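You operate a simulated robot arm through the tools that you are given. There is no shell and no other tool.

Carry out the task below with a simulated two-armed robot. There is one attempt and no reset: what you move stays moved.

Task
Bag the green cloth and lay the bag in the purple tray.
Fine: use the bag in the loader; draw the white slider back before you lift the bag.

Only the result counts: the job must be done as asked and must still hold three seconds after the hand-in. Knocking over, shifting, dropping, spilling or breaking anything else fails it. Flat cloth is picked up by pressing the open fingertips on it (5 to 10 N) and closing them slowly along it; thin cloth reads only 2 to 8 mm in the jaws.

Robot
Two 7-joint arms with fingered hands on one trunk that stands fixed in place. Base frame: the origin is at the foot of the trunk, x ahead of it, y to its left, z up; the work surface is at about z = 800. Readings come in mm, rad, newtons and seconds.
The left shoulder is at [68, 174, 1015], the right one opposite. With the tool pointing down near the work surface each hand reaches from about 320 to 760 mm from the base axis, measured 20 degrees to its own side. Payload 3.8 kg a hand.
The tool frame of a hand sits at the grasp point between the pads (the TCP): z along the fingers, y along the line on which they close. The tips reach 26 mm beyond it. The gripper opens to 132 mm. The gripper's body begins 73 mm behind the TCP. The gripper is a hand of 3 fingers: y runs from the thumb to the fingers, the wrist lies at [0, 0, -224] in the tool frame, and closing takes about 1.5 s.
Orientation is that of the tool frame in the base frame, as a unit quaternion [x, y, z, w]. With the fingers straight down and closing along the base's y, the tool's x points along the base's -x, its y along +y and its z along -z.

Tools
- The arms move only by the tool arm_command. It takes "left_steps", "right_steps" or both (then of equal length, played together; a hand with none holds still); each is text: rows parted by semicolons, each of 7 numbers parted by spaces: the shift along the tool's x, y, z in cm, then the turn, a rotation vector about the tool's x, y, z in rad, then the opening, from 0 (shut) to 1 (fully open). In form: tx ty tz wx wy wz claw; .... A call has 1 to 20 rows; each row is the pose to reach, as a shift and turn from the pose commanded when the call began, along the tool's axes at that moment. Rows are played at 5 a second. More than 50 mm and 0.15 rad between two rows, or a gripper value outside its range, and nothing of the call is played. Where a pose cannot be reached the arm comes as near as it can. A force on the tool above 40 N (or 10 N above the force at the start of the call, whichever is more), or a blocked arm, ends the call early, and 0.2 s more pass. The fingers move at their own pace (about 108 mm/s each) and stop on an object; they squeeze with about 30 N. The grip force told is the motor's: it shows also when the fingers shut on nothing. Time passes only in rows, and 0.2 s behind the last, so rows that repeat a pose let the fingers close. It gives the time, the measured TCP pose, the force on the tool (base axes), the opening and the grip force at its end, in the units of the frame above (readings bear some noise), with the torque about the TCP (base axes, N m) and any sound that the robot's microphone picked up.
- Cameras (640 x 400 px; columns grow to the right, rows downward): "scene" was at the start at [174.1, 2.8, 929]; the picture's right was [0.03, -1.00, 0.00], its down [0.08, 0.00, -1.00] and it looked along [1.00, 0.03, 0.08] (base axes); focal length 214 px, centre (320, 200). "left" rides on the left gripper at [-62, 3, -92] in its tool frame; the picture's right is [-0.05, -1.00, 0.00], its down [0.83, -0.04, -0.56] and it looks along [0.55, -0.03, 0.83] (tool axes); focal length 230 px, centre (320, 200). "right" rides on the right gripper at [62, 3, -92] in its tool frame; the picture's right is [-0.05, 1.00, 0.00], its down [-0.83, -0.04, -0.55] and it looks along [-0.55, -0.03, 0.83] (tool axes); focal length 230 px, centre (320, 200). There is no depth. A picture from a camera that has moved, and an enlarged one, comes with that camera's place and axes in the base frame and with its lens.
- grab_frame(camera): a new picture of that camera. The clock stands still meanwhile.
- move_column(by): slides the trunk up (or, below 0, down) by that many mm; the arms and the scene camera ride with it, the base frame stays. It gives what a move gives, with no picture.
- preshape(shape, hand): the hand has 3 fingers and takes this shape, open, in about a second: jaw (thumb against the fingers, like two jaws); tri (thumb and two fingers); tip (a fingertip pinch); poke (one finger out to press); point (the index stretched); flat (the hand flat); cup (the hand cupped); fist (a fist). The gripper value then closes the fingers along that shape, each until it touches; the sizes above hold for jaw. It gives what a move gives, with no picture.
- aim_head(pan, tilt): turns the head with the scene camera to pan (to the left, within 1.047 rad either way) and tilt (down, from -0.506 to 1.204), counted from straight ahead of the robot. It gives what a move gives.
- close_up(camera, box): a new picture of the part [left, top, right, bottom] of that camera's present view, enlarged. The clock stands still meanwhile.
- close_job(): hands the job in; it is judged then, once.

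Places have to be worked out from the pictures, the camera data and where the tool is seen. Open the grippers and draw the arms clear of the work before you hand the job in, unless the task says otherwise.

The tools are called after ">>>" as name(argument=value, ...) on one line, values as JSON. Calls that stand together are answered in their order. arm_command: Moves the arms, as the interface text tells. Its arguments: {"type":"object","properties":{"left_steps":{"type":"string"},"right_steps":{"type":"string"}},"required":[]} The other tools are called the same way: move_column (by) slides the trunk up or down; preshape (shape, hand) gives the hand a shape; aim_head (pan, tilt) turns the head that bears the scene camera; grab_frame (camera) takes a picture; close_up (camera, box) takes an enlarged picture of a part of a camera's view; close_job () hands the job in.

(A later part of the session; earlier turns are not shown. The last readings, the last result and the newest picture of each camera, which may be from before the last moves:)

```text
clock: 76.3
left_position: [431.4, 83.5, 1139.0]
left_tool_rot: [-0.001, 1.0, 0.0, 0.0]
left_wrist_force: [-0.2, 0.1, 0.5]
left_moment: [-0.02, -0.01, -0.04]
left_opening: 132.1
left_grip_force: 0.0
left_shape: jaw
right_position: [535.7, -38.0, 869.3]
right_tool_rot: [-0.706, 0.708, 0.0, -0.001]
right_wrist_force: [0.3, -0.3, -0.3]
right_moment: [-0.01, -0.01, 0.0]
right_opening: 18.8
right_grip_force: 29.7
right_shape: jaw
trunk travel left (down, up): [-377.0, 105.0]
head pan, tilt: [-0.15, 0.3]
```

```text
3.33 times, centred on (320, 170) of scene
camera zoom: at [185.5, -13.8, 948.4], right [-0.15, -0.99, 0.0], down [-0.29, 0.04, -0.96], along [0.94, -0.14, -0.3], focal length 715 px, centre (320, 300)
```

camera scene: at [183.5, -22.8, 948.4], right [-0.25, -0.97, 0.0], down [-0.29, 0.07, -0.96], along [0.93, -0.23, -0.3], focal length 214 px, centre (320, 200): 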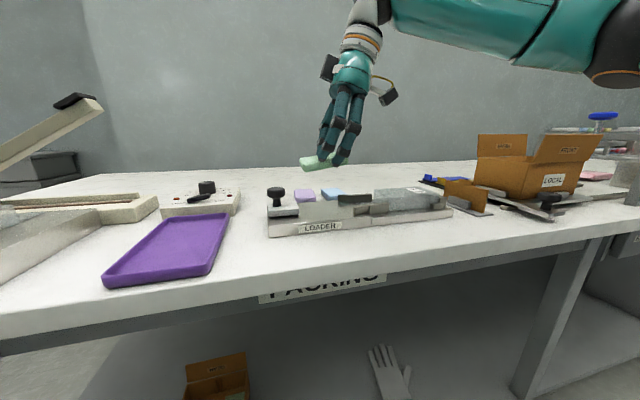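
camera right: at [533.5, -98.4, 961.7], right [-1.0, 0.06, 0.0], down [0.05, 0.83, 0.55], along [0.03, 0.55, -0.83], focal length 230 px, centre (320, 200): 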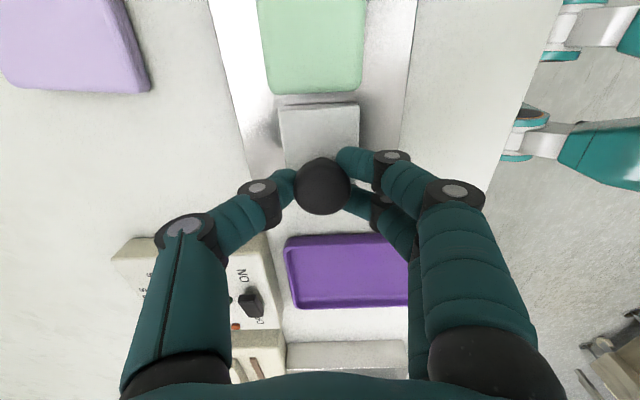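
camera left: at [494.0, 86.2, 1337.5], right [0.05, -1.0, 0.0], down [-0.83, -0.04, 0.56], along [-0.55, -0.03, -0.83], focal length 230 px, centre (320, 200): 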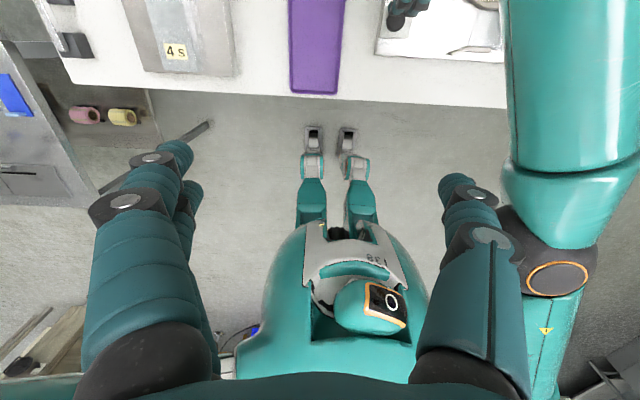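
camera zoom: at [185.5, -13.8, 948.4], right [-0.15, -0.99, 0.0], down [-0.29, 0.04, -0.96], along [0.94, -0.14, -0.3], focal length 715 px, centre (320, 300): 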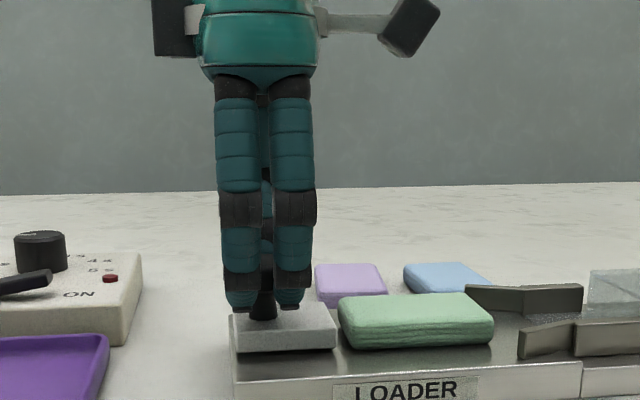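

The fingers hold the knob (two of them straddle it, 30 N). I push the slider 40 mm towards -y as a first trial.

>>> arm_command(right_steps="0.8 0 0 0 0 0 0.12; 1.6 0 0 0 0 0 0.12; 2.4 0 0 0 0 0 0.12; 3.2 0 0 0 0 0 0.12; 4 0 0 0 0 0 0.12; 4 0 0 0 0 0 0.12")

>>> close_up(camera="scene", box=[240, 110, 440, 240])

>>> grab_frame(camera="right")

```text
clock: 77.7
left_position: [431.8, 82.2, 1138.8]
left_tool_rot: [-0.001, 1.0, 0.0, 0.0]
left_wrist_force: [0.0, -0.6, 0.0]
left_moment: [0.01, 0.02, -0.01]
left_opening: 132.0
left_grip_force: 0.1
left_shape: jaw
right_position: [537.9, -77.0, 869.8]
right_tool_rot: [-0.706, 0.708, 0.0, -0.002]
right_wrist_force: [-4.0, -0.1, -5.2]
right_moment: [-0.03, 0.12, -0.05]
right_opening: 19.0
right_grip_force: 29.7
right_shape: jaw
trunk travel left (down, up): [-377.0, 105.0]
head pan, tilt: [-0.15, 0.3]
```

```text
3.08 times, centred on (340, 175) of scene
camera zoom: at [185.4, -13.8, 948.4], right [-0.15, -0.99, 0.0], down [-0.29, 0.04, -0.96], along [0.94, -0.14, -0.3], focal length 660 px, centre (258, 277)
```

zoom: 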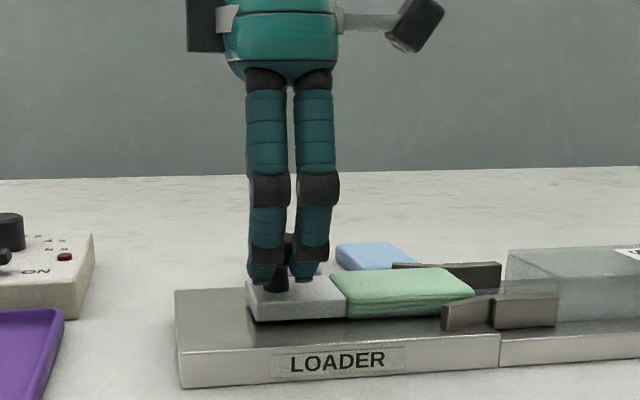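

```text
taken
camera right: at [534.1, -137.9, 961.9], right [-1.0, 0.06, 0.0], down [0.05, 0.83, 0.55], along [0.03, 0.55, -0.83], focal length 230 px, centre (320, 200)
```

right: 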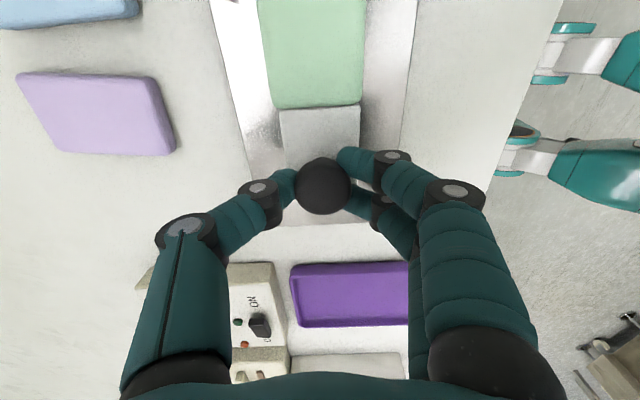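

The slider moves freely and pushes the pad squarely. I push another 48 mm so that the pad's front reaches the bag mouth.

>>> arm_command(right_steps="0.8 0 0 0 0 0 0.12; 1.6 0 0 0 0 0 0.12; 2.4 0 0 0 0 0 0.12; 3.2 0 0 0 0 0 0.12; 4 0 0 0 0 0 0.12; 4.8 0 0 0 0 0 0.12; 4.8 0 0 0 0 0 0.12")

>>> close_up(camera="scene", box=[260, 120, 460, 240])

>>> grab_frame(camera="right")

```text
clock: 79.3
left_position: [431.0, 83.0, 1138.9]
left_tool_rot: [-0.001, 1.0, 0.0, 0.0]
left_wrist_force: [0.2, 0.2, 0.5]
left_moment: [0.0, -0.02, 0.03]
left_opening: 132.1
left_grip_force: 0.0
left_shape: jaw
right_position: [538.1, -124.8, 869.4]
right_tool_rot: [-0.705, 0.709, 0.0, -0.001]
right_wrist_force: [0.1, -0.1, -5.6]
right_moment: [-0.01, 0.01, -0.01]
right_opening: 18.8
right_grip_force: 29.9
right_shape: jaw
trunk travel left (down, up): [-377.0, 105.0]
head pan, tilt: [-0.15, 0.3]
```

```text
3.20 times, centred on (360, 180) of scene
camera zoom: at [185.7, -13.8, 948.4], right [-0.15, -0.99, 0.0], down [-0.29, 0.04, -0.96], along [0.94, -0.14, -0.3], focal length 686 px, centre (192, 264)
```

zoom: 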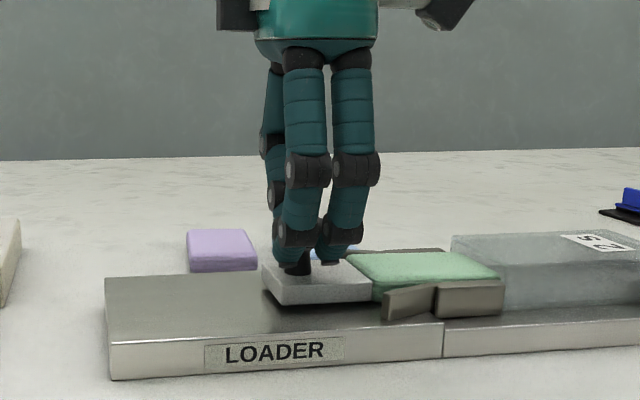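

```text
taken
camera right: at [533.8, -186.7, 962.0], right [-1.0, 0.06, 0.0], down [0.05, 0.83, 0.55], along [0.03, 0.55, -0.83], focal length 230 px, centre (320, 200)
```

right: 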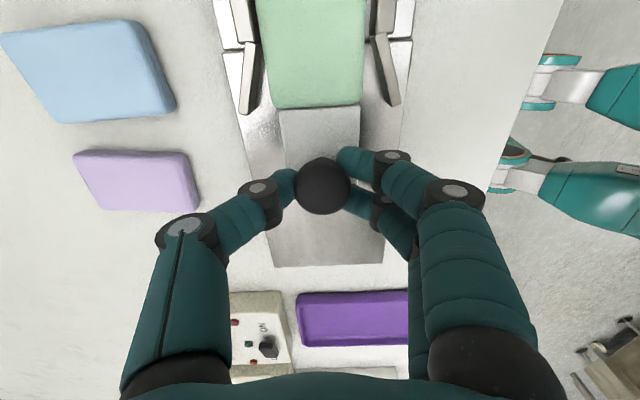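

The pad is between the guides at the mouth of the bag. I push 24 mm more and check that it slides inside.

>>> arm_command(right_steps="0.5 0 0 0 0 0 0.12; 1 0 0 0 0 0 0.12; 1.5 0 0 0 0 0 0.12; 2 0 0 0 0 0 0.12; 2.4 0 0 0 0 0 0.12; 2.4 0 0 0 0 0 0.12")

>>> close_up(camera="scene", box=[300, 140, 460, 240])

>>> grab_frame(camera="right")

```text
clock: 80.7
left_position: [432.0, 82.7, 1139.6]
left_tool_rot: [-0.001, 1.0, -0.001, 0.0]
left_wrist_force: [-0.4, -0.6, -0.2]
left_moment: [0.02, -0.01, -0.01]
left_opening: 131.8
left_grip_force: 0.1
left_shape: jaw
right_position: [535.3, -148.4, 867.9]
right_tool_rot: [-0.706, 0.709, 0.0, -0.001]
right_wrist_force: [5.2, -0.2, -1.6]
right_moment: [0.01, -0.06, 0.02]
right_opening: 18.4
right_grip_force: 30.4
right_shape: jaw
trunk travel left (down, up): [-377.0, 105.0]
head pan, tilt: [-0.15, 0.3]
```

```text
4.00 times, centred on (380, 190) of scene
camera zoom: at [185.9, -13.8, 948.4], right [-0.15, -0.99, 0.0], down [-0.29, 0.04, -0.96], along [0.94, -0.14, -0.3], focal length 858 px, centre (80, 240)
```

zoom: 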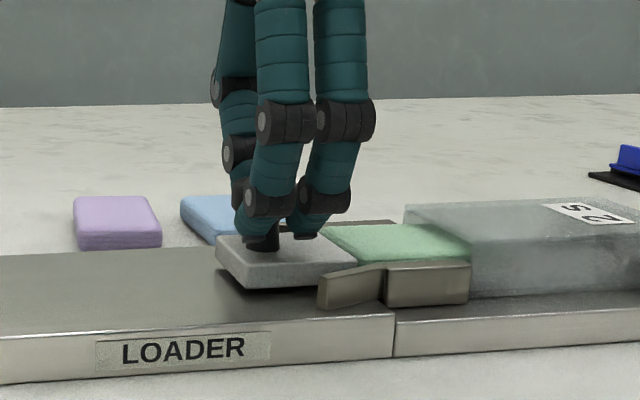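

```text
taken
camera right: at [533.5, -209.9, 961.8], right [-1.0, 0.06, 0.0], down [0.05, 0.83, 0.55], along [0.03, 0.55, -0.83], focal length 230 px, centre (320, 200)
```

right: 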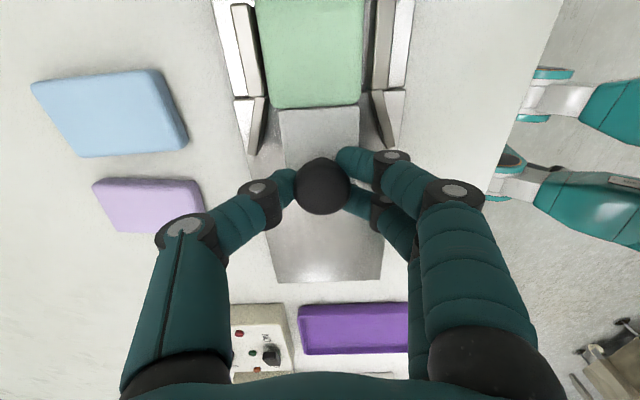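

The pad is entering the bag with almost no force. I keep pushing in small steps to TCP y≈-185.

>>> arm_command(right_steps="0.6 0 0 0 0 0 0.12; 1.2 0 0 0 0 0 0.12; 1.8 0 0 0 0 0 0.12; 2.4 0 0 0 0 0 0.12; 3 0 0 0 0 0 0.12; 3.6 0 0 0 0 0 0.12; 3.6 0 0 0 0 0 0.12")

>>> close_up(camera="scene", box=[320, 140, 480, 240])

>>> grab_frame(camera="right")

```text
clock: 82.3
left_position: [431.0, 82.8, 1139.1]
left_tool_rot: [-0.001, 1.0, 0.0, -0.001]
left_wrist_force: [0.0, 0.2, -0.1]
left_moment: [0.03, 0.05, 0.02]
left_opening: 131.8
left_grip_force: 0.2
left_shape: jaw
right_position: [536.9, -184.5, 869.3]
right_tool_rot: [-0.706, 0.708, 0.001, -0.001]
right_wrist_force: [5.1, 0.3, -1.1]
right_moment: [-0.01, -0.03, 0.0]
right_opening: 18.6
right_grip_force: 29.6
right_shape: jaw
trunk travel left (down, up): [-377.0, 105.0]
head pan, tilt: [-0.15, 0.3]
```

```text
4.00 times, centred on (400, 190) of scene
camera zoom: at [185.8, -13.8, 948.3], right [-0.15, -0.99, 0.0], down [-0.29, 0.04, -0.96], along [0.94, -0.14, -0.3], focal length 858 px, centre (0, 240)
```

zoom: 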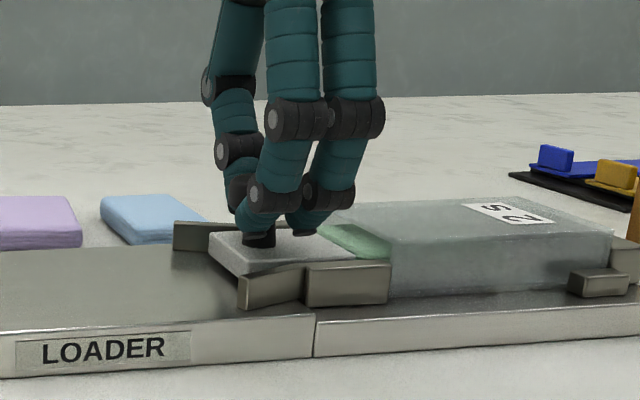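

```text
taken
camera right: at [533.6, -245.7, 961.8], right [-1.0, 0.06, 0.0], down [0.05, 0.83, 0.55], along [0.03, 0.55, -0.83], focal length 230 px, centre (320, 200)
```

right: 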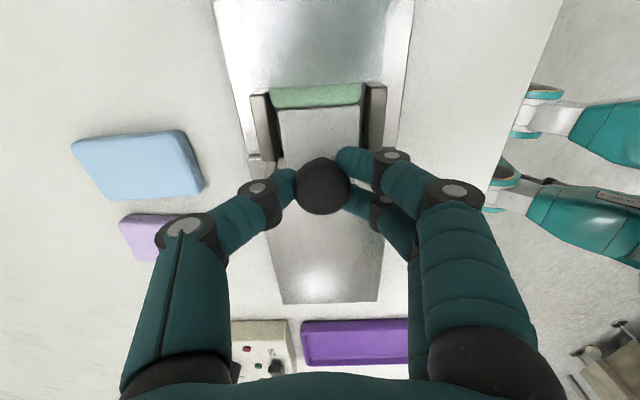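

About 20 mm of the pad is still outside the bag. To go deeper without the fingertips catching the bag's top edge (z≈840), I loosen slightly, rise 5 mm on the knob cap and grip again.

>>> arm_command(right_steps="0 0 0 0 0 0 0.2; 0 0 0 0 0 0 0.24; 0 0 -0.25 0 0 0 0.24; 0 0 -0.5 0 0 0 0.24; 0 0 -0.5 0 0 0 0.18; 0 0 -0.5 0 0 0 0.12; 0 0 -0.5 0 0 0 0.12; 0 0 -0.5 0 0 0 0.12")

>>> close_up(camera="scene", box=[320, 140, 480, 240])

```text
clock: 84.1
left_position: [431.3, 82.6, 1138.2]
left_tool_rot: [-0.001, 1.0, 0.0, 0.0]
left_wrist_force: [-1.2, 0.5, 0.1]
left_moment: [-0.01, 0.02, -0.04]
left_opening: 131.9
left_grip_force: 0.1
left_shape: jaw
right_position: [535.6, -184.0, 873.7]
right_tool_rot: [-0.706, 0.708, 0.0, -0.001]
right_wrist_force: [-0.5, -1.1, -1.6]
right_moment: [0.01, 0.0, 0.01]
right_opening: 19.1
right_grip_force: 29.9
right_shape: jaw
trunk travel left (down, up): [-377.0, 105.0]
head pan, tilt: [-0.15, 0.3]
```

```text
4.00 times, centred on (400, 190) of scene
camera zoom: at [185.5, -13.8, 948.4], right [-0.15, -0.99, 0.0], down [-0.29, 0.04, -0.96], along [0.94, -0.14, -0.3], focal length 858 px, centre (0, 240)
```

zoom: 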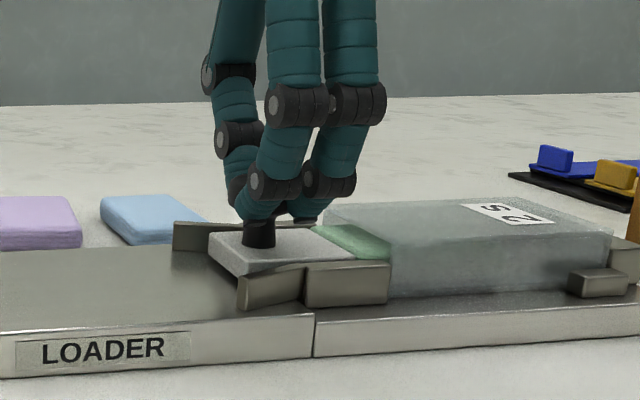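

The tips are now clear of the bag top. I push the remaining 25 mm in small steps.

>>> arm_command(right_steps="0.5 0 0 0 0 0 0.12; 1 0 0 0 0 0 0.12; 1.5 0 0 0 0 0 0.12; 1.9 0 0 0 0 0 0.12; 2.3 0 0 0 0 0 0.12; 2.6 0 0 0 0 0 0.12; 2.6 0 0 0 0 0 0.12")

>>> close_up(camera="scene", box=[320, 140, 480, 240])

>>> grab_frame(camera="right")

```text
clock: 85.7
left_position: [432.3, 86.2, 1138.6]
left_tool_rot: [-0.001, 1.0, -0.001, 0.0]
left_wrist_force: [1.4, 0.0, -0.1]
left_moment: [0.02, -0.01, 0.02]
left_opening: 131.9
left_grip_force: 0.1
left_shape: jaw
right_position: [535.7, -204.4, 875.9]
right_tool_rot: [0.708, -0.706, -0.003, -0.001]
right_wrist_force: [-2.7, 30.4, -3.3]
right_moment: [0.54, 0.11, -0.05]
right_opening: 18.9
right_grip_force: 29.9
right_shape: jaw
trunk travel left (down, up): [-377.0, 105.0]
head pan, tilt: [-0.15, 0.3]
```

```text
4.00 times, centred on (400, 190) of scene
camera zoom: at [185.3, -11.4, 948.4], right [-0.15, -0.99, 0.0], down [-0.29, 0.04, -0.96], along [0.94, -0.14, -0.3], focal length 858 px, centre (0, 240)
```

zoom: 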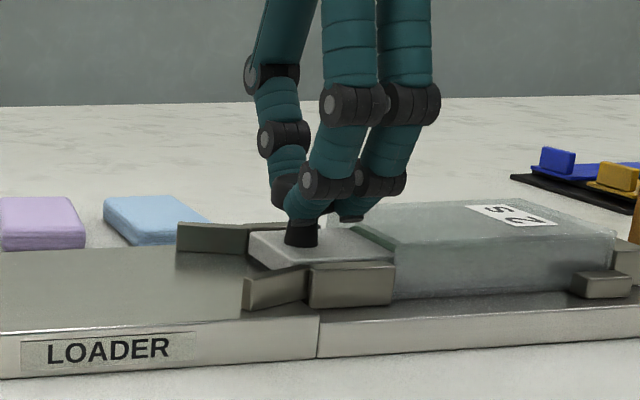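

```text
taken
camera right: at [533.6, -266.0, 967.0], right [-1.0, 0.05, 0.0], down [0.04, 0.83, 0.56], along [0.03, 0.56, -0.83], focal length 230 px, centre (320, 200)
```

right: 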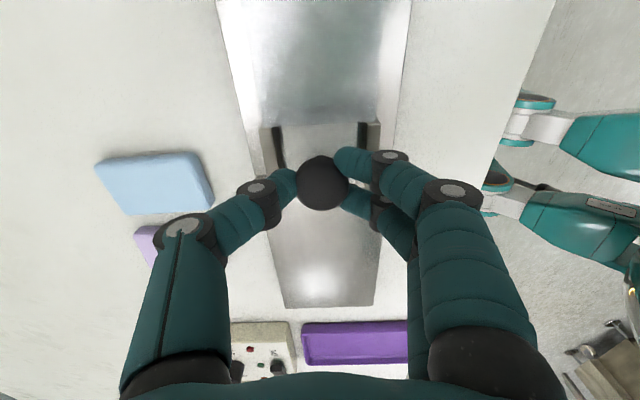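

A 30 N resistance appeared at TCP y≈-204, so the slider has probably reached its stop, and no green is visible outside the mouth. I look closely at the mouth.

>>> close_up(camera="scene", box=[370, 175, 450, 225])

>>> close_up(camera="right", box=[240, 0, 400, 160])

```text
8.00 times, centred on (410, 200) of scene
camera zoom: at [185.3, -11.4, 948.4], right [-0.15, -0.99, 0.0], down [-0.29, 0.04, -0.96], along [0.94, -0.14, -0.3], focal length 1716 px, centre (-400, 200)
```

zoom: 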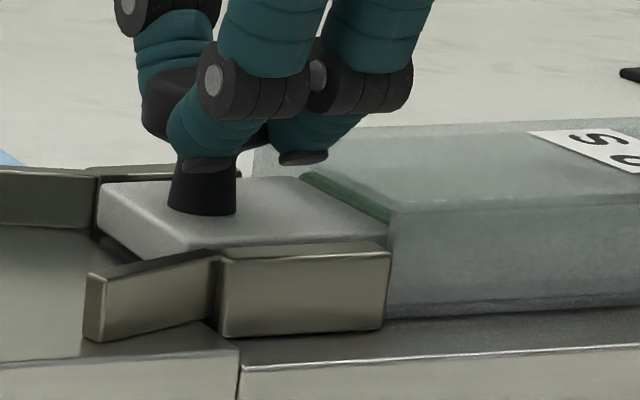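

```text
2.50 times, centred on (320, 80) of right
camera zoom: at [533.6, -266.0, 967.0], right [-1.0, 0.05, 0.0], down [0.04, 0.83, 0.56], along [0.03, 0.56, -0.83], focal length 575 px, centre (320, 500)
```

zoom: 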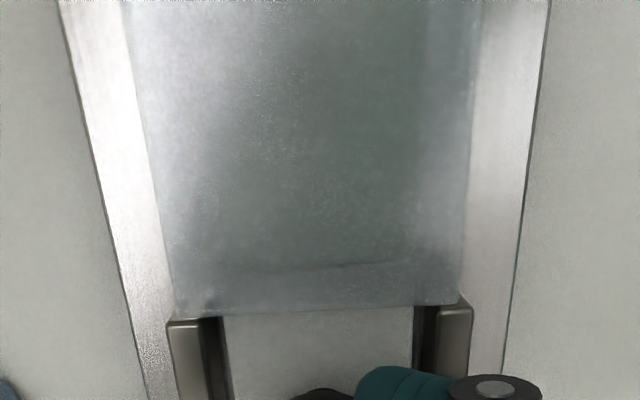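

The slider nose is about 7 mm inside the bag and the pad lies fully in it, seen through the film. Now I draw the slider back, slowly at first, to its starting place.

>>> arm_command(right_steps="-0.5 0 0 0 0 0 0.12; -1 0 0 0 0 0 0.12; -1.5 0 0 0 0 0 0.12; -2.2 0 0 0 0 0 0.12; -3 0 0 0 0 0 0.12; -4 0 0 0 0 0 0.12; -5 0 0 0 0 0 0.12; -5 0 0 0 0 0 0.12")

>>> close_up(camera="scene", box=[320, 140, 480, 240])

>>> grab_frame(camera="right")

```text
clock: 87.5
left_position: [430.9, 82.6, 1139.3]
left_tool_rot: [0.0, 1.0, 0.001, 0.0]
left_wrist_force: [-0.5, 0.5, -0.3]
left_moment: [-0.03, 0.0, 0.0]
left_opening: 131.9
left_grip_force: 0.1
left_shape: jaw
right_position: [535.7, -160.6, 874.0]
right_tool_rot: [-0.706, 0.708, 0.0, 0.0]
right_wrist_force: [-2.1, 0.0, 1.9]
right_moment: [0.01, 0.08, 0.1]
right_opening: 18.9
right_grip_force: 30.1
right_shape: jaw
trunk travel left (down, up): [-377.0, 105.0]
head pan, tilt: [-0.15, 0.3]
```

```text
4.00 times, centred on (400, 190) of scene
camera zoom: at [185.2, -13.8, 948.5], right [-0.15, -0.99, 0.0], down [-0.29, 0.04, -0.96], along [0.94, -0.14, -0.3], focal length 858 px, centre (0, 240)
```

zoom: 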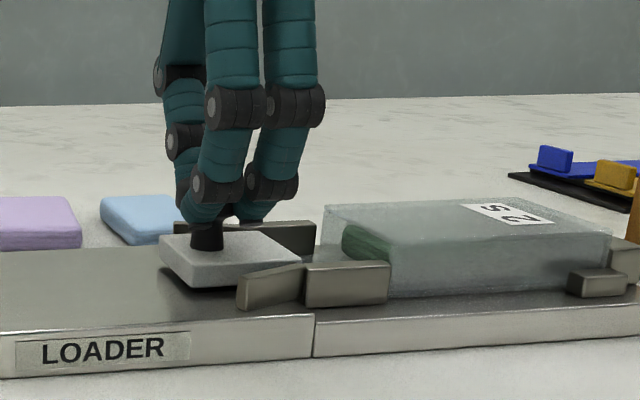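

```text
taken
camera right: at [533.2, -221.3, 967.2], right [-1.0, 0.06, 0.0], down [0.05, 0.83, 0.55], along [0.03, 0.55, -0.83], focal length 230 px, centre (320, 200)
```

right: 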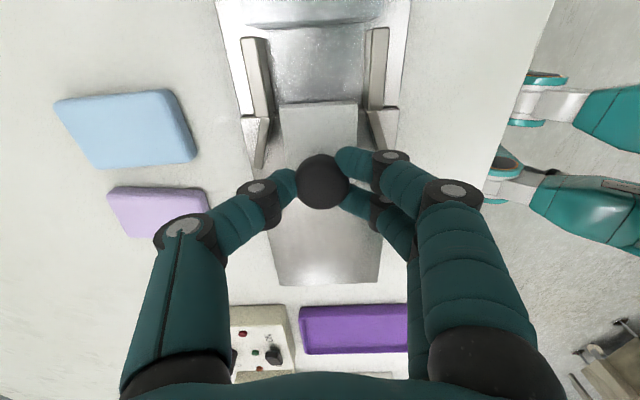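

The pad stays in the bag while the slider withdraws. I bring the slider all the way back to its start position.

>>> arm_command(right_steps="-1.5 0 0 0 0 0 0.12; -3 0 0 0 0 0 0.12; -4.5 0 0 0 0 0 0.12; -6 0 0 0 0 0 0.12; -7.5 0 0 0 0 0 0.12; -9 0 0 0 0 0 0.12; -10.2 0 0 0 0 0 0.12; -11.2 0 0 0 0 0 0.12; -12 0 0 0 0 0 0.12; -12 0 0 0 0 0 0.12")

>>> close_up(camera="scene", box=[260, 130, 480, 250])

```text
clock: 89.7
left_position: [431.6, 82.3, 1139.5]
left_tool_rot: [-0.001, 1.0, 0.0, 0.0]
left_wrist_force: [0.4, 0.4, 0.4]
left_moment: [0.02, 0.01, 0.04]
left_opening: 131.8
left_grip_force: 0.1
left_shape: jaw
right_position: [536.2, -39.8, 875.1]
right_tool_rot: [-0.705, 0.709, 0.0, 0.0]
right_wrist_force: [-2.6, 0.4, 2.4]
right_moment: [0.03, 0.12, 0.05]
right_opening: 18.5
right_grip_force: 30.0
right_shape: jaw
trunk travel left (down, up): [-377.0, 105.0]
head pan, tilt: [-0.15, 0.3]
```

```text
2.91 times, centred on (370, 190) of scene
camera zoom: at [185.0, -13.8, 948.5], right [-0.15, -0.99, 0.0], down [-0.29, 0.04, -0.96], along [0.94, -0.14, -0.3], focal length 624 px, centre (174, 229)
```

zoom: 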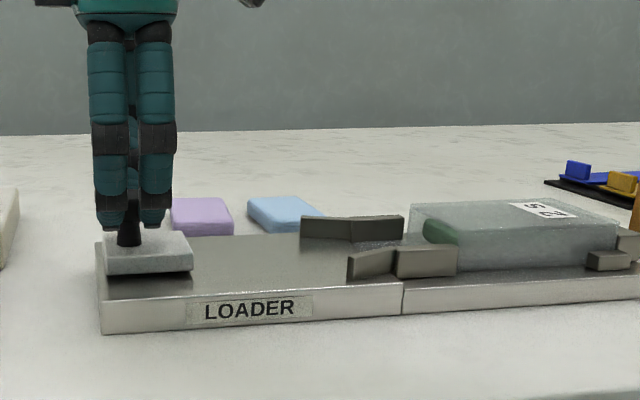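

The slider is back where it started. I let go of the knob and rise clear of it.

>>> arm_command(right_steps="0 0 0 0 0 0 0.3; 0 0 0 0 0 0 0.5; 0 0 0 0 0 0 0.6; 0 0 0 0 0 0 0.6; 0 0 -1.5 0 0 0 0.6; 0 0 -3.5 0 0 0 0.6; 0 0 -5.5 0 0 0 0.6; 0 0 -7.5 0 0 0 0.6; 0 0 -7.5 0 0 0 0.6")

>>> aim_head(pan=0.1, tilt=0.5)

>>> grab_frame(camera="scene")

>>> grab_frame(camera="right")

```text
clock: 91.7
left_position: [431.5, 82.5, 1139.7]
left_tool_rot: [-0.002, 1.0, -0.001, 0.0]
left_wrist_force: [0.5, 0.0, 0.5]
left_moment: [-0.02, 0.0, 0.02]
left_opening: 132.2
left_grip_force: 0.0
left_shape: jaw
right_position: [536.4, -41.5, 949.3]
right_tool_rot: [-0.706, 0.709, 0.0, -0.001]
right_wrist_force: [0.1, 0.3, 0.2]
right_moment: [-0.01, -0.01, -0.01]
right_opening: 78.6
right_grip_force: 0.0
right_shape: jaw
trunk travel left (down, up): [-377.0, 105.0]
head pan, tilt: [-0.15, 0.3]
```

```text
clock: 92.4
left_position: [432.2, 84.2, 1139.6]
left_tool_rot: [-0.001, 1.0, 0.0, 0.0]
left_wrist_force: [0.0, 0.7, -0.1]
left_moment: [-0.01, 0.03, 0.01]
left_opening: 131.6
left_grip_force: 0.0
left_shape: jaw
right_position: [537.7, -39.3, 948.2]
right_tool_rot: [-0.706, 0.709, 0.0, -0.002]
right_wrist_force: [-0.1, 0.3, 0.2]
right_moment: [0.01, 0.01, -0.02]
right_opening: 78.5
right_grip_force: 0.1
right_shape: jaw
trunk travel left (down, up): [-377.0, 105.0]
head pan, tilt: [0.099, 0.499]
```

```text
taken
camera scene: at [183.6, 9.1, 930.1], right [0.1, -1.0, 0.0], down [-0.48, -0.05, -0.88], along [0.87, 0.09, -0.48], focal length 214 px, centre (320, 200)
```

scene: 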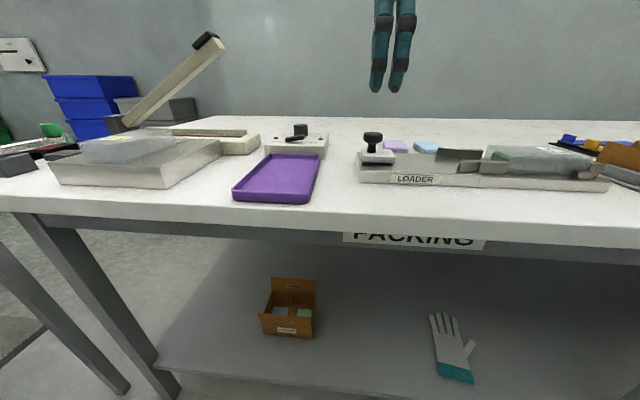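

```text
taken
camera right: at [533.4, -101.9, 1041.7], right [-1.0, 0.06, 0.0], down [0.05, 0.83, 0.55], along [0.03, 0.55, -0.83], focal length 230 px, centre (320, 200)
```

right: 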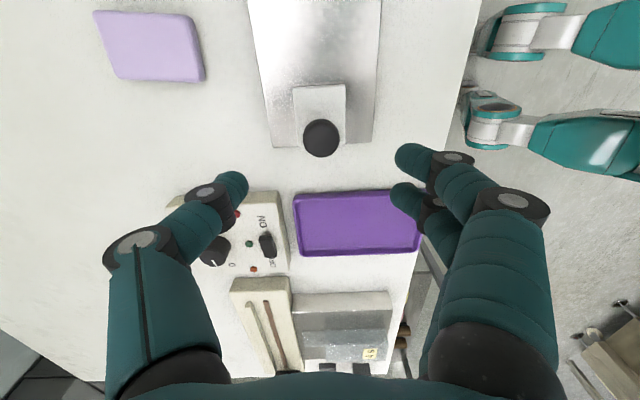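

The left hand hangs just above the tray and would be in the way, so I move it out to the left first. Then I test in the air, with the right hand empty, how far it can reach over the tray.

>>> arm_command(left_steps="0 3 0 0 0 0 1; 0 6 0 0 0 0 1; 0 9 0 0 0 0 1; 0 12 0 0 0 0 1; 0 15 0 0 0 0 1; 0 18 0 0 0 0 1; 0 21 0 0 0 0 1; 0 24 0 0 0 0 1; 0 24 0 0 0 0 1")

>>> arm_command(right_steps="-1.5 0.8 -0.2 0 0 0 0.6; -3 1.6 -0.4 0 0 0 0.6; -4.5 2.4 -0.6 0 0 0 0.6; -6 3.2 -0.8 0 0 0 0.6; -7.5 4 -1 0 0 0 0.6; -9 4.8 -1.2 0 0 0 0.6; -10.5 5.7 -1.2 0 0 0 0.6; -12 5.7 -1.2 0 0 0 0.6; -13.5 5.7 -1.2 0 0 0 0.6; -13.5 5.7 -1.2 0 0 0 0.6")

```text
clock: 94.4
left_position: [432.0, 321.0, 1138.4]
left_tool_rot: [-0.001, 1.0, 0.0, 0.0]
left_wrist_force: [0.5, -0.4, 0.0]
left_moment: [0.0, -0.01, 0.0]
left_opening: 131.9
left_grip_force: 0.0
left_shape: jaw
right_position: [536.5, -41.4, 949.2]
right_tool_rot: [-0.705, 0.709, 0.0, -0.001]
right_wrist_force: [0.9, 0.8, -0.1]
right_moment: [0.02, -0.01, -0.02]
right_opening: 79.0
right_grip_force: 0.1
right_shape: jaw
trunk travel left (down, up): [-377.0, 105.0]
head pan, tilt: [0.099, 0.499]
```

```text
clock: 96.6
left_position: [431.9, 321.0, 1138.9]
left_tool_rot: [0.0, 1.0, 0.0, 0.0]
left_wrist_force: [-0.4, 0.8, 0.3]
left_moment: [0.02, 0.01, 0.02]
left_opening: 132.1
left_grip_force: 0.0
left_shape: jaw
right_position: [479.5, 94.8, 961.5]
right_tool_rot: [-0.706, 0.709, -0.001, -0.002]
right_wrist_force: [0.0, 0.5, -1.3]
right_moment: [-0.01, 0.01, -0.04]
right_opening: 78.9
right_grip_force: 0.0
right_shape: jaw
trunk travel left (down, up): [-377.0, 105.0]
head pan, tilt: [0.099, 0.499]
```

The right hand reaches (480, 95) over the tray without trouble. Now I test turning it to zero yaw there.

>>> arm_command(right_steps="0 0 0 0 0 0.143 0.6; 0 0 0 0 0 0.286 0.6; 0 0 0 0 0 0.428 0.6; 0 0 0 0 0 0.571 0.6; 0 0 0 0 0 0.714 0.6; 0 0 0 0 0 0.857 0.6; 0 0 0 0 0 1.0 0.6; 0 0 0 0 0 1.142 0.6; 0 0 0 0 0 1.285 0.6; 0 0 0 0 0 1.428 0.6; 0 0 0 0 0 1.571 0.6; 0 0 0 0 0 1.571 0.6")

>>> grab_frame(camera="right")

>>> grab_frame(camera="scene")

```text
clock: 99.2
left_position: [431.4, 320.9, 1138.9]
left_tool_rot: [-0.001, 1.0, 0.0, 0.0]
left_wrist_force: [-0.5, -0.4, 0.0]
left_moment: [0.02, -0.02, 0.0]
left_opening: 132.1
left_grip_force: 0.2
left_shape: jaw
right_position: [480.4, 95.3, 960.7]
right_tool_rot: [0.004, 1.0, -0.001, -0.001]
right_wrist_force: [0.2, -0.5, -0.5]
right_moment: [-0.01, 0.0, -0.01]
right_opening: 78.7
right_grip_force: 0.0
right_shape: jaw
trunk travel left (down, up): [-377.0, 105.0]
head pan, tilt: [0.099, 0.499]
```

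```text
taken
camera right: at [419.4, 98.8, 1053.7], right [0.06, 1.0, 0.0], down [0.83, -0.05, 0.55], along [0.55, -0.03, -0.83], focal length 230 px, centre (320, 200)
```

right: 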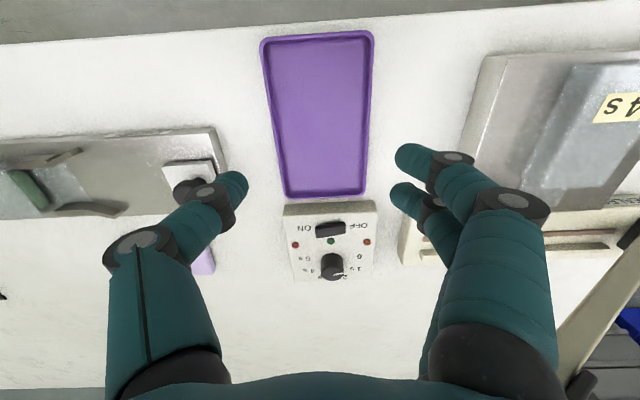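

```text
taken
camera scene: at [183.6, 9.2, 930.0], right [0.1, -0.99, 0.0], down [-0.48, -0.05, -0.88], along [0.87, 0.09, -0.48], focal length 214 px, centre (320, 200)
```

scene: 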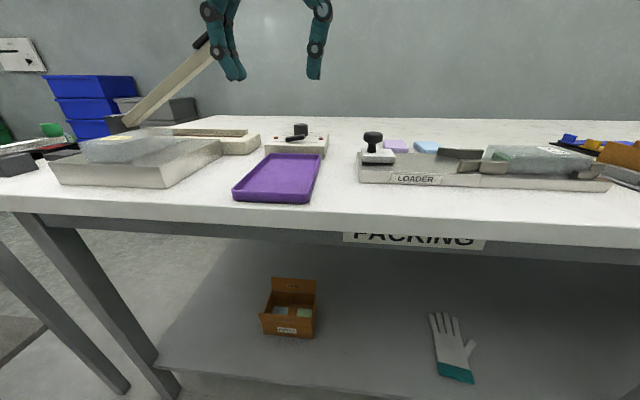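

Both reach and yaw work over the tray. The tray's rim spans x 411–571 and y 50–145, so the bag (66 × 102 mm) has to lie with its long side along x. I measure the rim height, then return above the bag turned -90°.

>>> close_up(camera="scene", box=[220, 140, 340, 215])

>>> arm_command(right_steps="-0.47 -3.06 0 0 0 -0.1316 0.65; -0.93 -6.11 0 0 0 -0.263 0.65; -1.4 -9.17 0 0 0 -0.395 0.65; -1.87 -12.2 0 0 0 -0.526 0.65; -2.33 -15.3 0 0 0 -0.658 0.65; -2.8 -18.3 0 0 0 -0.79 0.65; -3.27 -21.4 0 0 0 -0.921 0.65; -3.73 -24.4 0 0 0 -1.053 0.65; -4.2 -27.5 0 0 0 -1.184 0.65; -4.67 -30.6 0 0 0 -1.316 0.65; -5.13 -33.6 0 0 0 -1.447 0.65; -5.6 -36.7 0 0 0 -1.579 0.65; -5.6 -36.7 0 0 0 -1.579 0.65")

>>> grab_frame(camera="right")

>>> aim_head(pan=-0.45, tilt=0.3)

>>> grab_frame(camera="scene")

```text
5.33 times, centred on (280, 178) of scene
camera zoom: at [183.6, 9.2, 930.0], right [0.1, -0.99, 0.0], down [-0.48, -0.05, -0.88], along [0.87, 0.09, -0.48], focal length 1144 px, centre (533, 320)
```

zoom: 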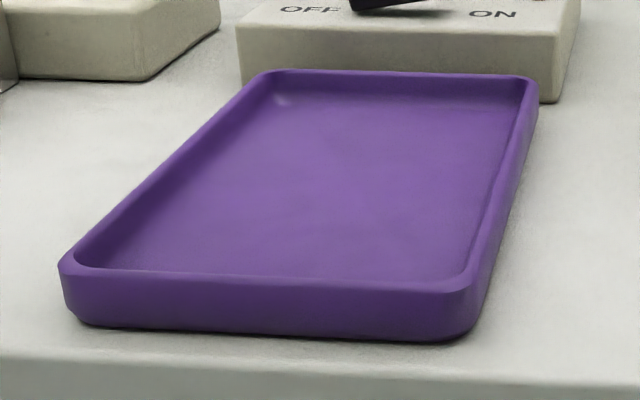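

```text
clock: 102.0
left_position: [431.1, 321.9, 1139.1]
left_tool_rot: [-0.001, 1.0, 0.0, -0.001]
left_wrist_force: [0.8, 0.3, 0.2]
left_moment: [-0.02, 0.0, 0.03]
left_opening: 131.9
left_grip_force: 0.0
left_shape: jaw
right_position: [533.9, -272.5, 961.6]
right_tool_rot: [0.709, -0.705, 0.0, 0.002]
right_wrist_force: [-0.2, 0.0, -0.4]
right_moment: [0.01, 0.02, 0.01]
right_opening: 85.6
right_grip_force: 0.2
right_shape: jaw
trunk travel left (down, up): [-377.0, 105.0]
head pan, tilt: [0.099, 0.499]
```

```text
taken
camera right: at [532.6, -333.1, 1054.3], right [-1.0, 0.05, 0.0], down [0.04, 0.83, 0.55], along [0.02, 0.55, -0.83], focal length 230 px, centre (320, 200)
```

right: 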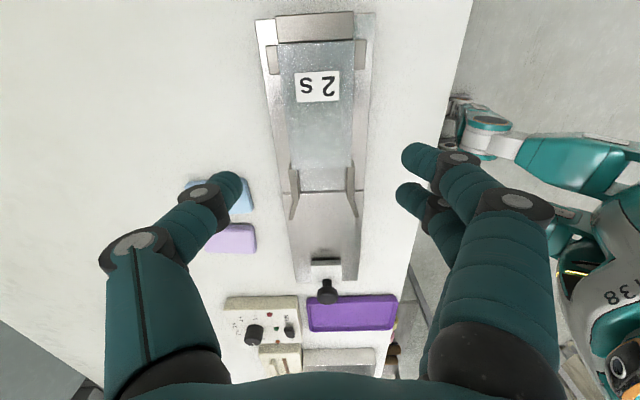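

```text
clock: 103.0
left_position: [432.0, 321.7, 1138.9]
left_tool_rot: [-0.001, 1.0, -0.001, 0.0]
left_wrist_force: [0.2, 0.5, -0.2]
left_moment: [0.03, -0.02, -0.03]
left_opening: 131.9
left_grip_force: 0.1
left_shape: jaw
right_position: [533.5, -271.4, 961.0]
right_tool_rot: [0.709, -0.705, 0.0, 0.001]
right_wrist_force: [-0.7, -0.3, -0.1]
right_moment: [0.01, 0.05, 0.02]
right_opening: 85.2
right_grip_force: 0.1
right_shape: jaw
trunk travel left (down, up): [-377.0, 105.0]
head pan, tilt: [-0.45, 0.3]
```

```text
taken
camera scene: at [177.2, -40.4, 948.4], right [-0.43, -0.9, 0.0], down [-0.27, 0.13, -0.96], along [0.86, -0.41, -0.3], focal length 214 px, centre (320, 200)
```

scene: 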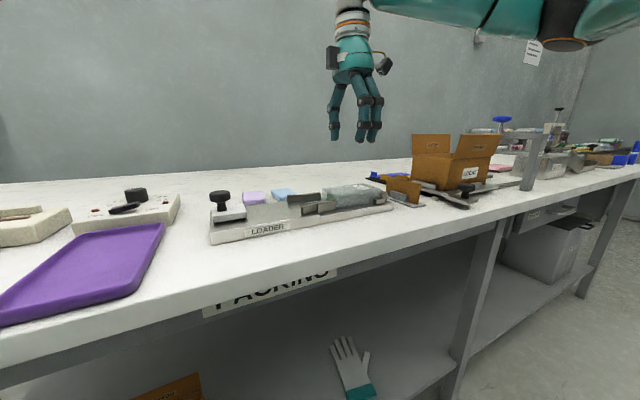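

The tray rim is about 12 mm high with an inner width of about 85 mm. The gripping tips must therefore stay above the rim, so I'll hold only the upper 15 mm of the bag. I zoom in to centre the hand over the bag.

>>> close_up(camera="right", box=[230, 0, 400, 220])

>>> close_up(camera="scene", box=[270, 90, 430, 240])

```text
1.82 times, centred on (315, 110) of right
camera zoom: at [532.5, -332.8, 1054.3], right [-1.0, 0.05, 0.0], down [0.04, 0.83, 0.55], along [0.03, 0.55, -0.83], focal length 418 px, centre (329, 364)
```

zoom: 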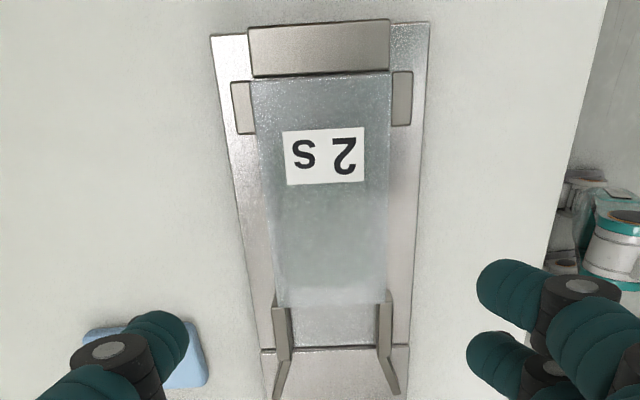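

```text
2.67 times, centred on (350, 165) of scene
camera zoom: at [177.2, -40.4, 948.4], right [-0.43, -0.9, 0.0], down [-0.27, 0.13, -0.96], along [0.86, -0.41, -0.3], focal length 572 px, centre (240, 293)
```

zoom: 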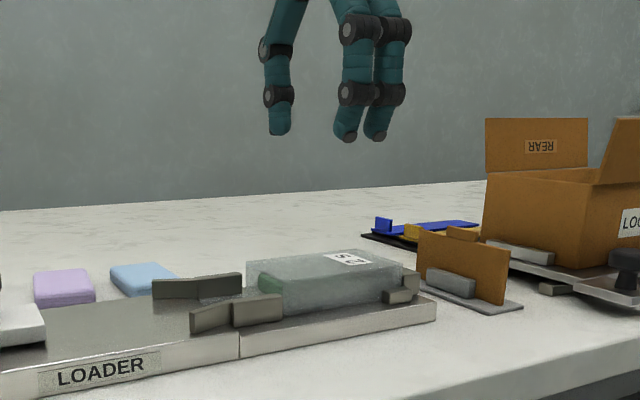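

The bag spans x 505–567 and y -335 to -232, centred at (536, -283). I centre on (536, -274) between the end stops and the guides, and descend most of the way.

>>> arm_command(right_steps="0.2 -0.25 1.5 0 0 0 0.65; 0.2 -0.25 3 0 0 0 0.65; 0.2 -0.25 4.5 0 0 0 0.65; 0.2 -0.25 6 0 0 0 0.65; 0.2 -0.25 7.5 0 0 0 0.65; 0.2 -0.25 8.5 0 0 0 0.65; 0.2 -0.25 9.3 0 0 0 0.65; 0.2 -0.25 9.3 0 0 0 0.65")

>>> grab_frame(camera="right")

>>> close_up(camera="scene", box=[270, 110, 430, 240])

```text
clock: 104.8
left_position: [431.3, 321.6, 1138.3]
left_tool_rot: [-0.001, 1.0, 0.0, 0.0]
left_wrist_force: [0.4, -0.1, 0.3]
left_moment: [0.02, -0.01, -0.03]
left_opening: 131.8
left_grip_force: 0.1
left_shape: jaw
right_position: [535.5, -275.3, 869.2]
right_tool_rot: [0.709, -0.705, -0.001, 0.001]
right_wrist_force: [0.2, 0.3, -0.2]
right_moment: [0.01, -0.03, -0.01]
right_opening: 85.3
right_grip_force: 0.1
right_shape: jaw
trunk travel left (down, up): [-377.0, 105.0]
head pan, tilt: [-0.45, 0.3]
```

```text
taken
camera right: at [534.7, -336.0, 961.4], right [-1.0, 0.05, 0.0], down [0.04, 0.83, 0.55], along [0.02, 0.55, -0.83], focal length 230 px, centre (320, 200)
```

right: 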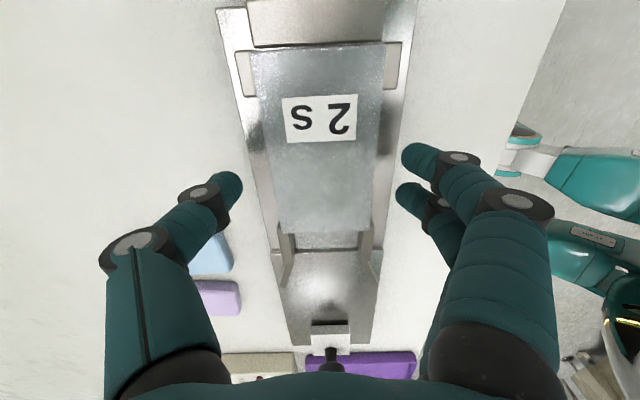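

```text
3.08 times, centred on (350, 175) of scene
camera zoom: at [177.1, -40.4, 948.4], right [-0.43, -0.9, 0.0], down [-0.27, 0.13, -0.96], along [0.86, -0.42, -0.3], focal length 660 px, centre (228, 277)
```

zoom: 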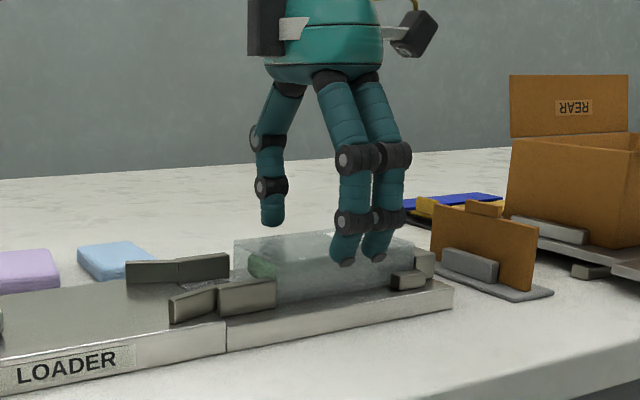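

The alignment is good. The right finger is close to the near end stop, so I shift 6 mm towards +y and descend the last 18 mm, bringing the tips to z≈825.

>>> arm_command(right_steps="-0.6 0 0 0 0 0 0.65; -0.6 0 0.5 0 0 0 0.65; -0.6 0 1 0 0 0 0.65; -0.6 0 1.4 0 0 0 0.65; -0.6 0 1.8 0 0 0 0.65; -0.6 0 1.8 0 0 0 0.65")

>>> close_up(camera="scene", box=[290, 140, 410, 230])

>>> grab_frame(camera="right")

```text
clock: 106.2
left_position: [431.1, 321.0, 1138.8]
left_tool_rot: [-0.001, 1.0, 0.0, 0.0]
left_wrist_force: [0.0, 0.3, 0.2]
left_moment: [0.01, 0.01, -0.05]
left_opening: 131.7
left_grip_force: 0.0
left_shape: jaw
right_position: [537.9, -268.1, 849.6]
right_tool_rot: [0.709, -0.705, 0.0, 0.001]
right_wrist_force: [0.4, 0.2, 0.0]
right_moment: [0.02, 0.0, 0.0]
right_opening: 85.2
right_grip_force: 0.1
right_shape: jaw
trunk travel left (down, up): [-377.0, 105.0]
head pan, tilt: [-0.45, 0.3]
```

```text
4.44 times, centred on (350, 185) of scene
camera zoom: at [177.1, -40.5, 948.4], right [-0.43, -0.9, 0.0], down [-0.27, 0.13, -0.96], along [0.86, -0.42, -0.3], focal length 953 px, centre (187, 267)
```

zoom: 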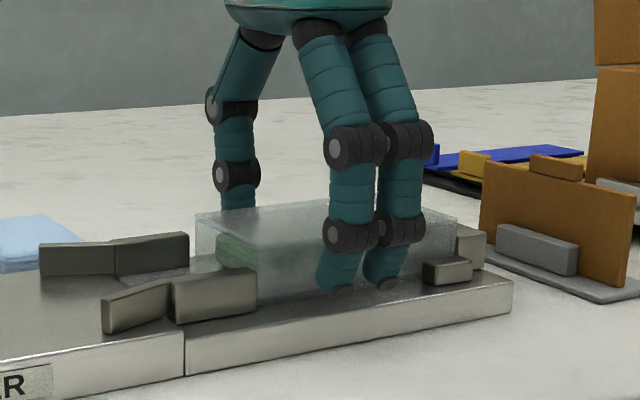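

```text
taken
camera right: at [535.6, -329.2, 942.7], right [-1.0, 0.05, 0.0], down [0.04, 0.83, 0.55], along [0.03, 0.55, -0.83], focal length 230 px, centre (320, 200)
```

right: 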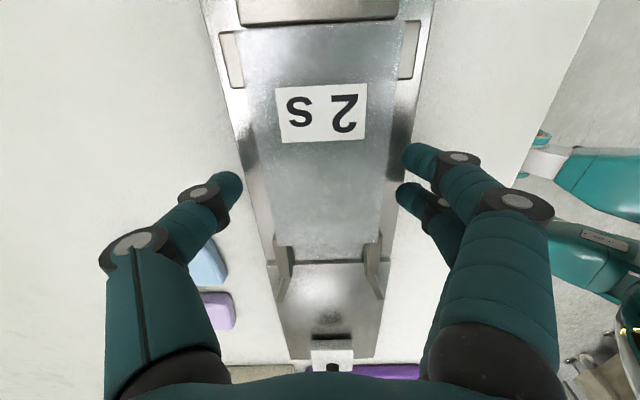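

The fingers straddle the bag with no contact. I close gently on its sides.

>>> arm_command(right_steps="0 0 0 0 0 0 0.6; 0 0 0 0 0 0 0.55; 0 0 0 0 0 0 0.52; 0 0 0 0 0 0 0.49; 0 0 0 0 0 0 0.46; 0 0 0 0 0 0 0.43; 0 0 0 0 0 0 0.4; 0 0 0 0 0 0 0.4")

>>> close_up(camera="scene", box=[290, 140, 410, 230])

>>> grab_frame(camera="right")

```text
clock: 108.0
left_position: [431.9, 322.4, 1139.6]
left_tool_rot: [-0.001, 1.0, 0.0, 0.0]
left_wrist_force: [0.0, 0.2, 0.0]
left_moment: [-0.04, 0.03, 0.0]
left_opening: 132.1
left_grip_force: 0.1
left_shape: jaw
right_position: [538.3, -267.3, 851.3]
right_tool_rot: [0.709, -0.705, 0.0, 0.001]
right_wrist_force: [-0.3, 0.3, -0.9]
right_moment: [0.02, -0.01, 0.0]
right_opening: 53.3
right_grip_force: 29.8
right_shape: jaw
trunk travel left (down, up): [-377.0, 105.0]
head pan, tilt: [-0.45, 0.3]
```

```text
4.44 times, centred on (350, 185) of scene
camera zoom: at [177.1, -40.5, 948.4], right [-0.43, -0.9, 0.0], down [-0.27, 0.13, -0.96], along [0.86, -0.42, -0.3], focal length 953 px, centre (187, 267)
```

zoom: 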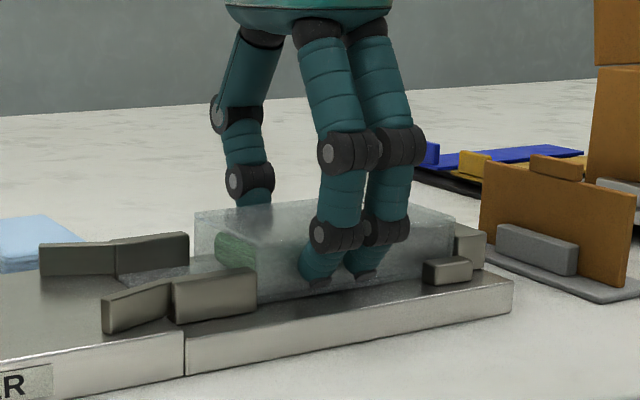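

```text
taken
camera right: at [535.6, -329.3, 942.9], right [-1.0, 0.05, 0.0], down [0.04, 0.83, 0.55], along [0.03, 0.55, -0.83], focal length 230 px, centre (320, 200)
```

right: 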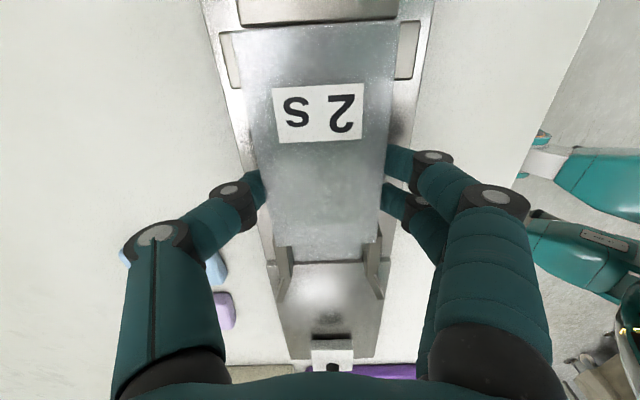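

The reading is 53.3 mm with 30 N, almost equal to the commanded value. I close a bit more to check that the fingers really stop on the bag.

>>> arm_command(right_steps="0 0 0 0 0 0 0.37; 0 0 0 0 0 0 0.34; 0 0 0 0 0 0 0.32; 0 0 0 0 0 0 0.32")

>>> close_up(camera="right", box=[210, 20, 430, 260])

```text
clock: 109.0
left_position: [430.6, 321.7, 1139.4]
left_tool_rot: [-0.001, 1.0, 0.0, 0.0]
left_wrist_force: [-0.4, -0.2, -0.2]
left_moment: [0.0, 0.01, 0.01]
left_opening: 131.8
left_grip_force: 0.1
left_shape: jaw
right_position: [538.4, -267.4, 849.6]
right_tool_rot: [0.709, -0.705, 0.0, 0.001]
right_wrist_force: [-0.7, -0.3, -0.9]
right_moment: [0.02, -0.02, -0.02]
right_opening: 53.8
right_grip_force: 30.3
right_shape: jaw
trunk travel left (down, up): [-377.0, 105.0]
head pan, tilt: [-0.45, 0.3]
```

```text
1.67 times, centred on (320, 140) of right
camera zoom: at [535.6, -329.2, 942.8], right [-1.0, 0.05, 0.0], down [0.04, 0.83, 0.55], along [0.03, 0.55, -0.83], focal length 384 px, centre (320, 300)
```

zoom: 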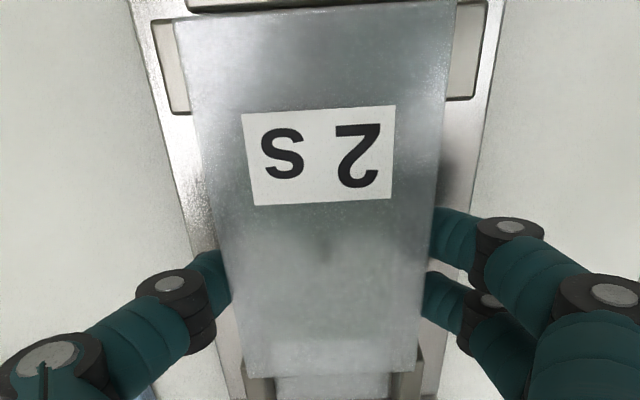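

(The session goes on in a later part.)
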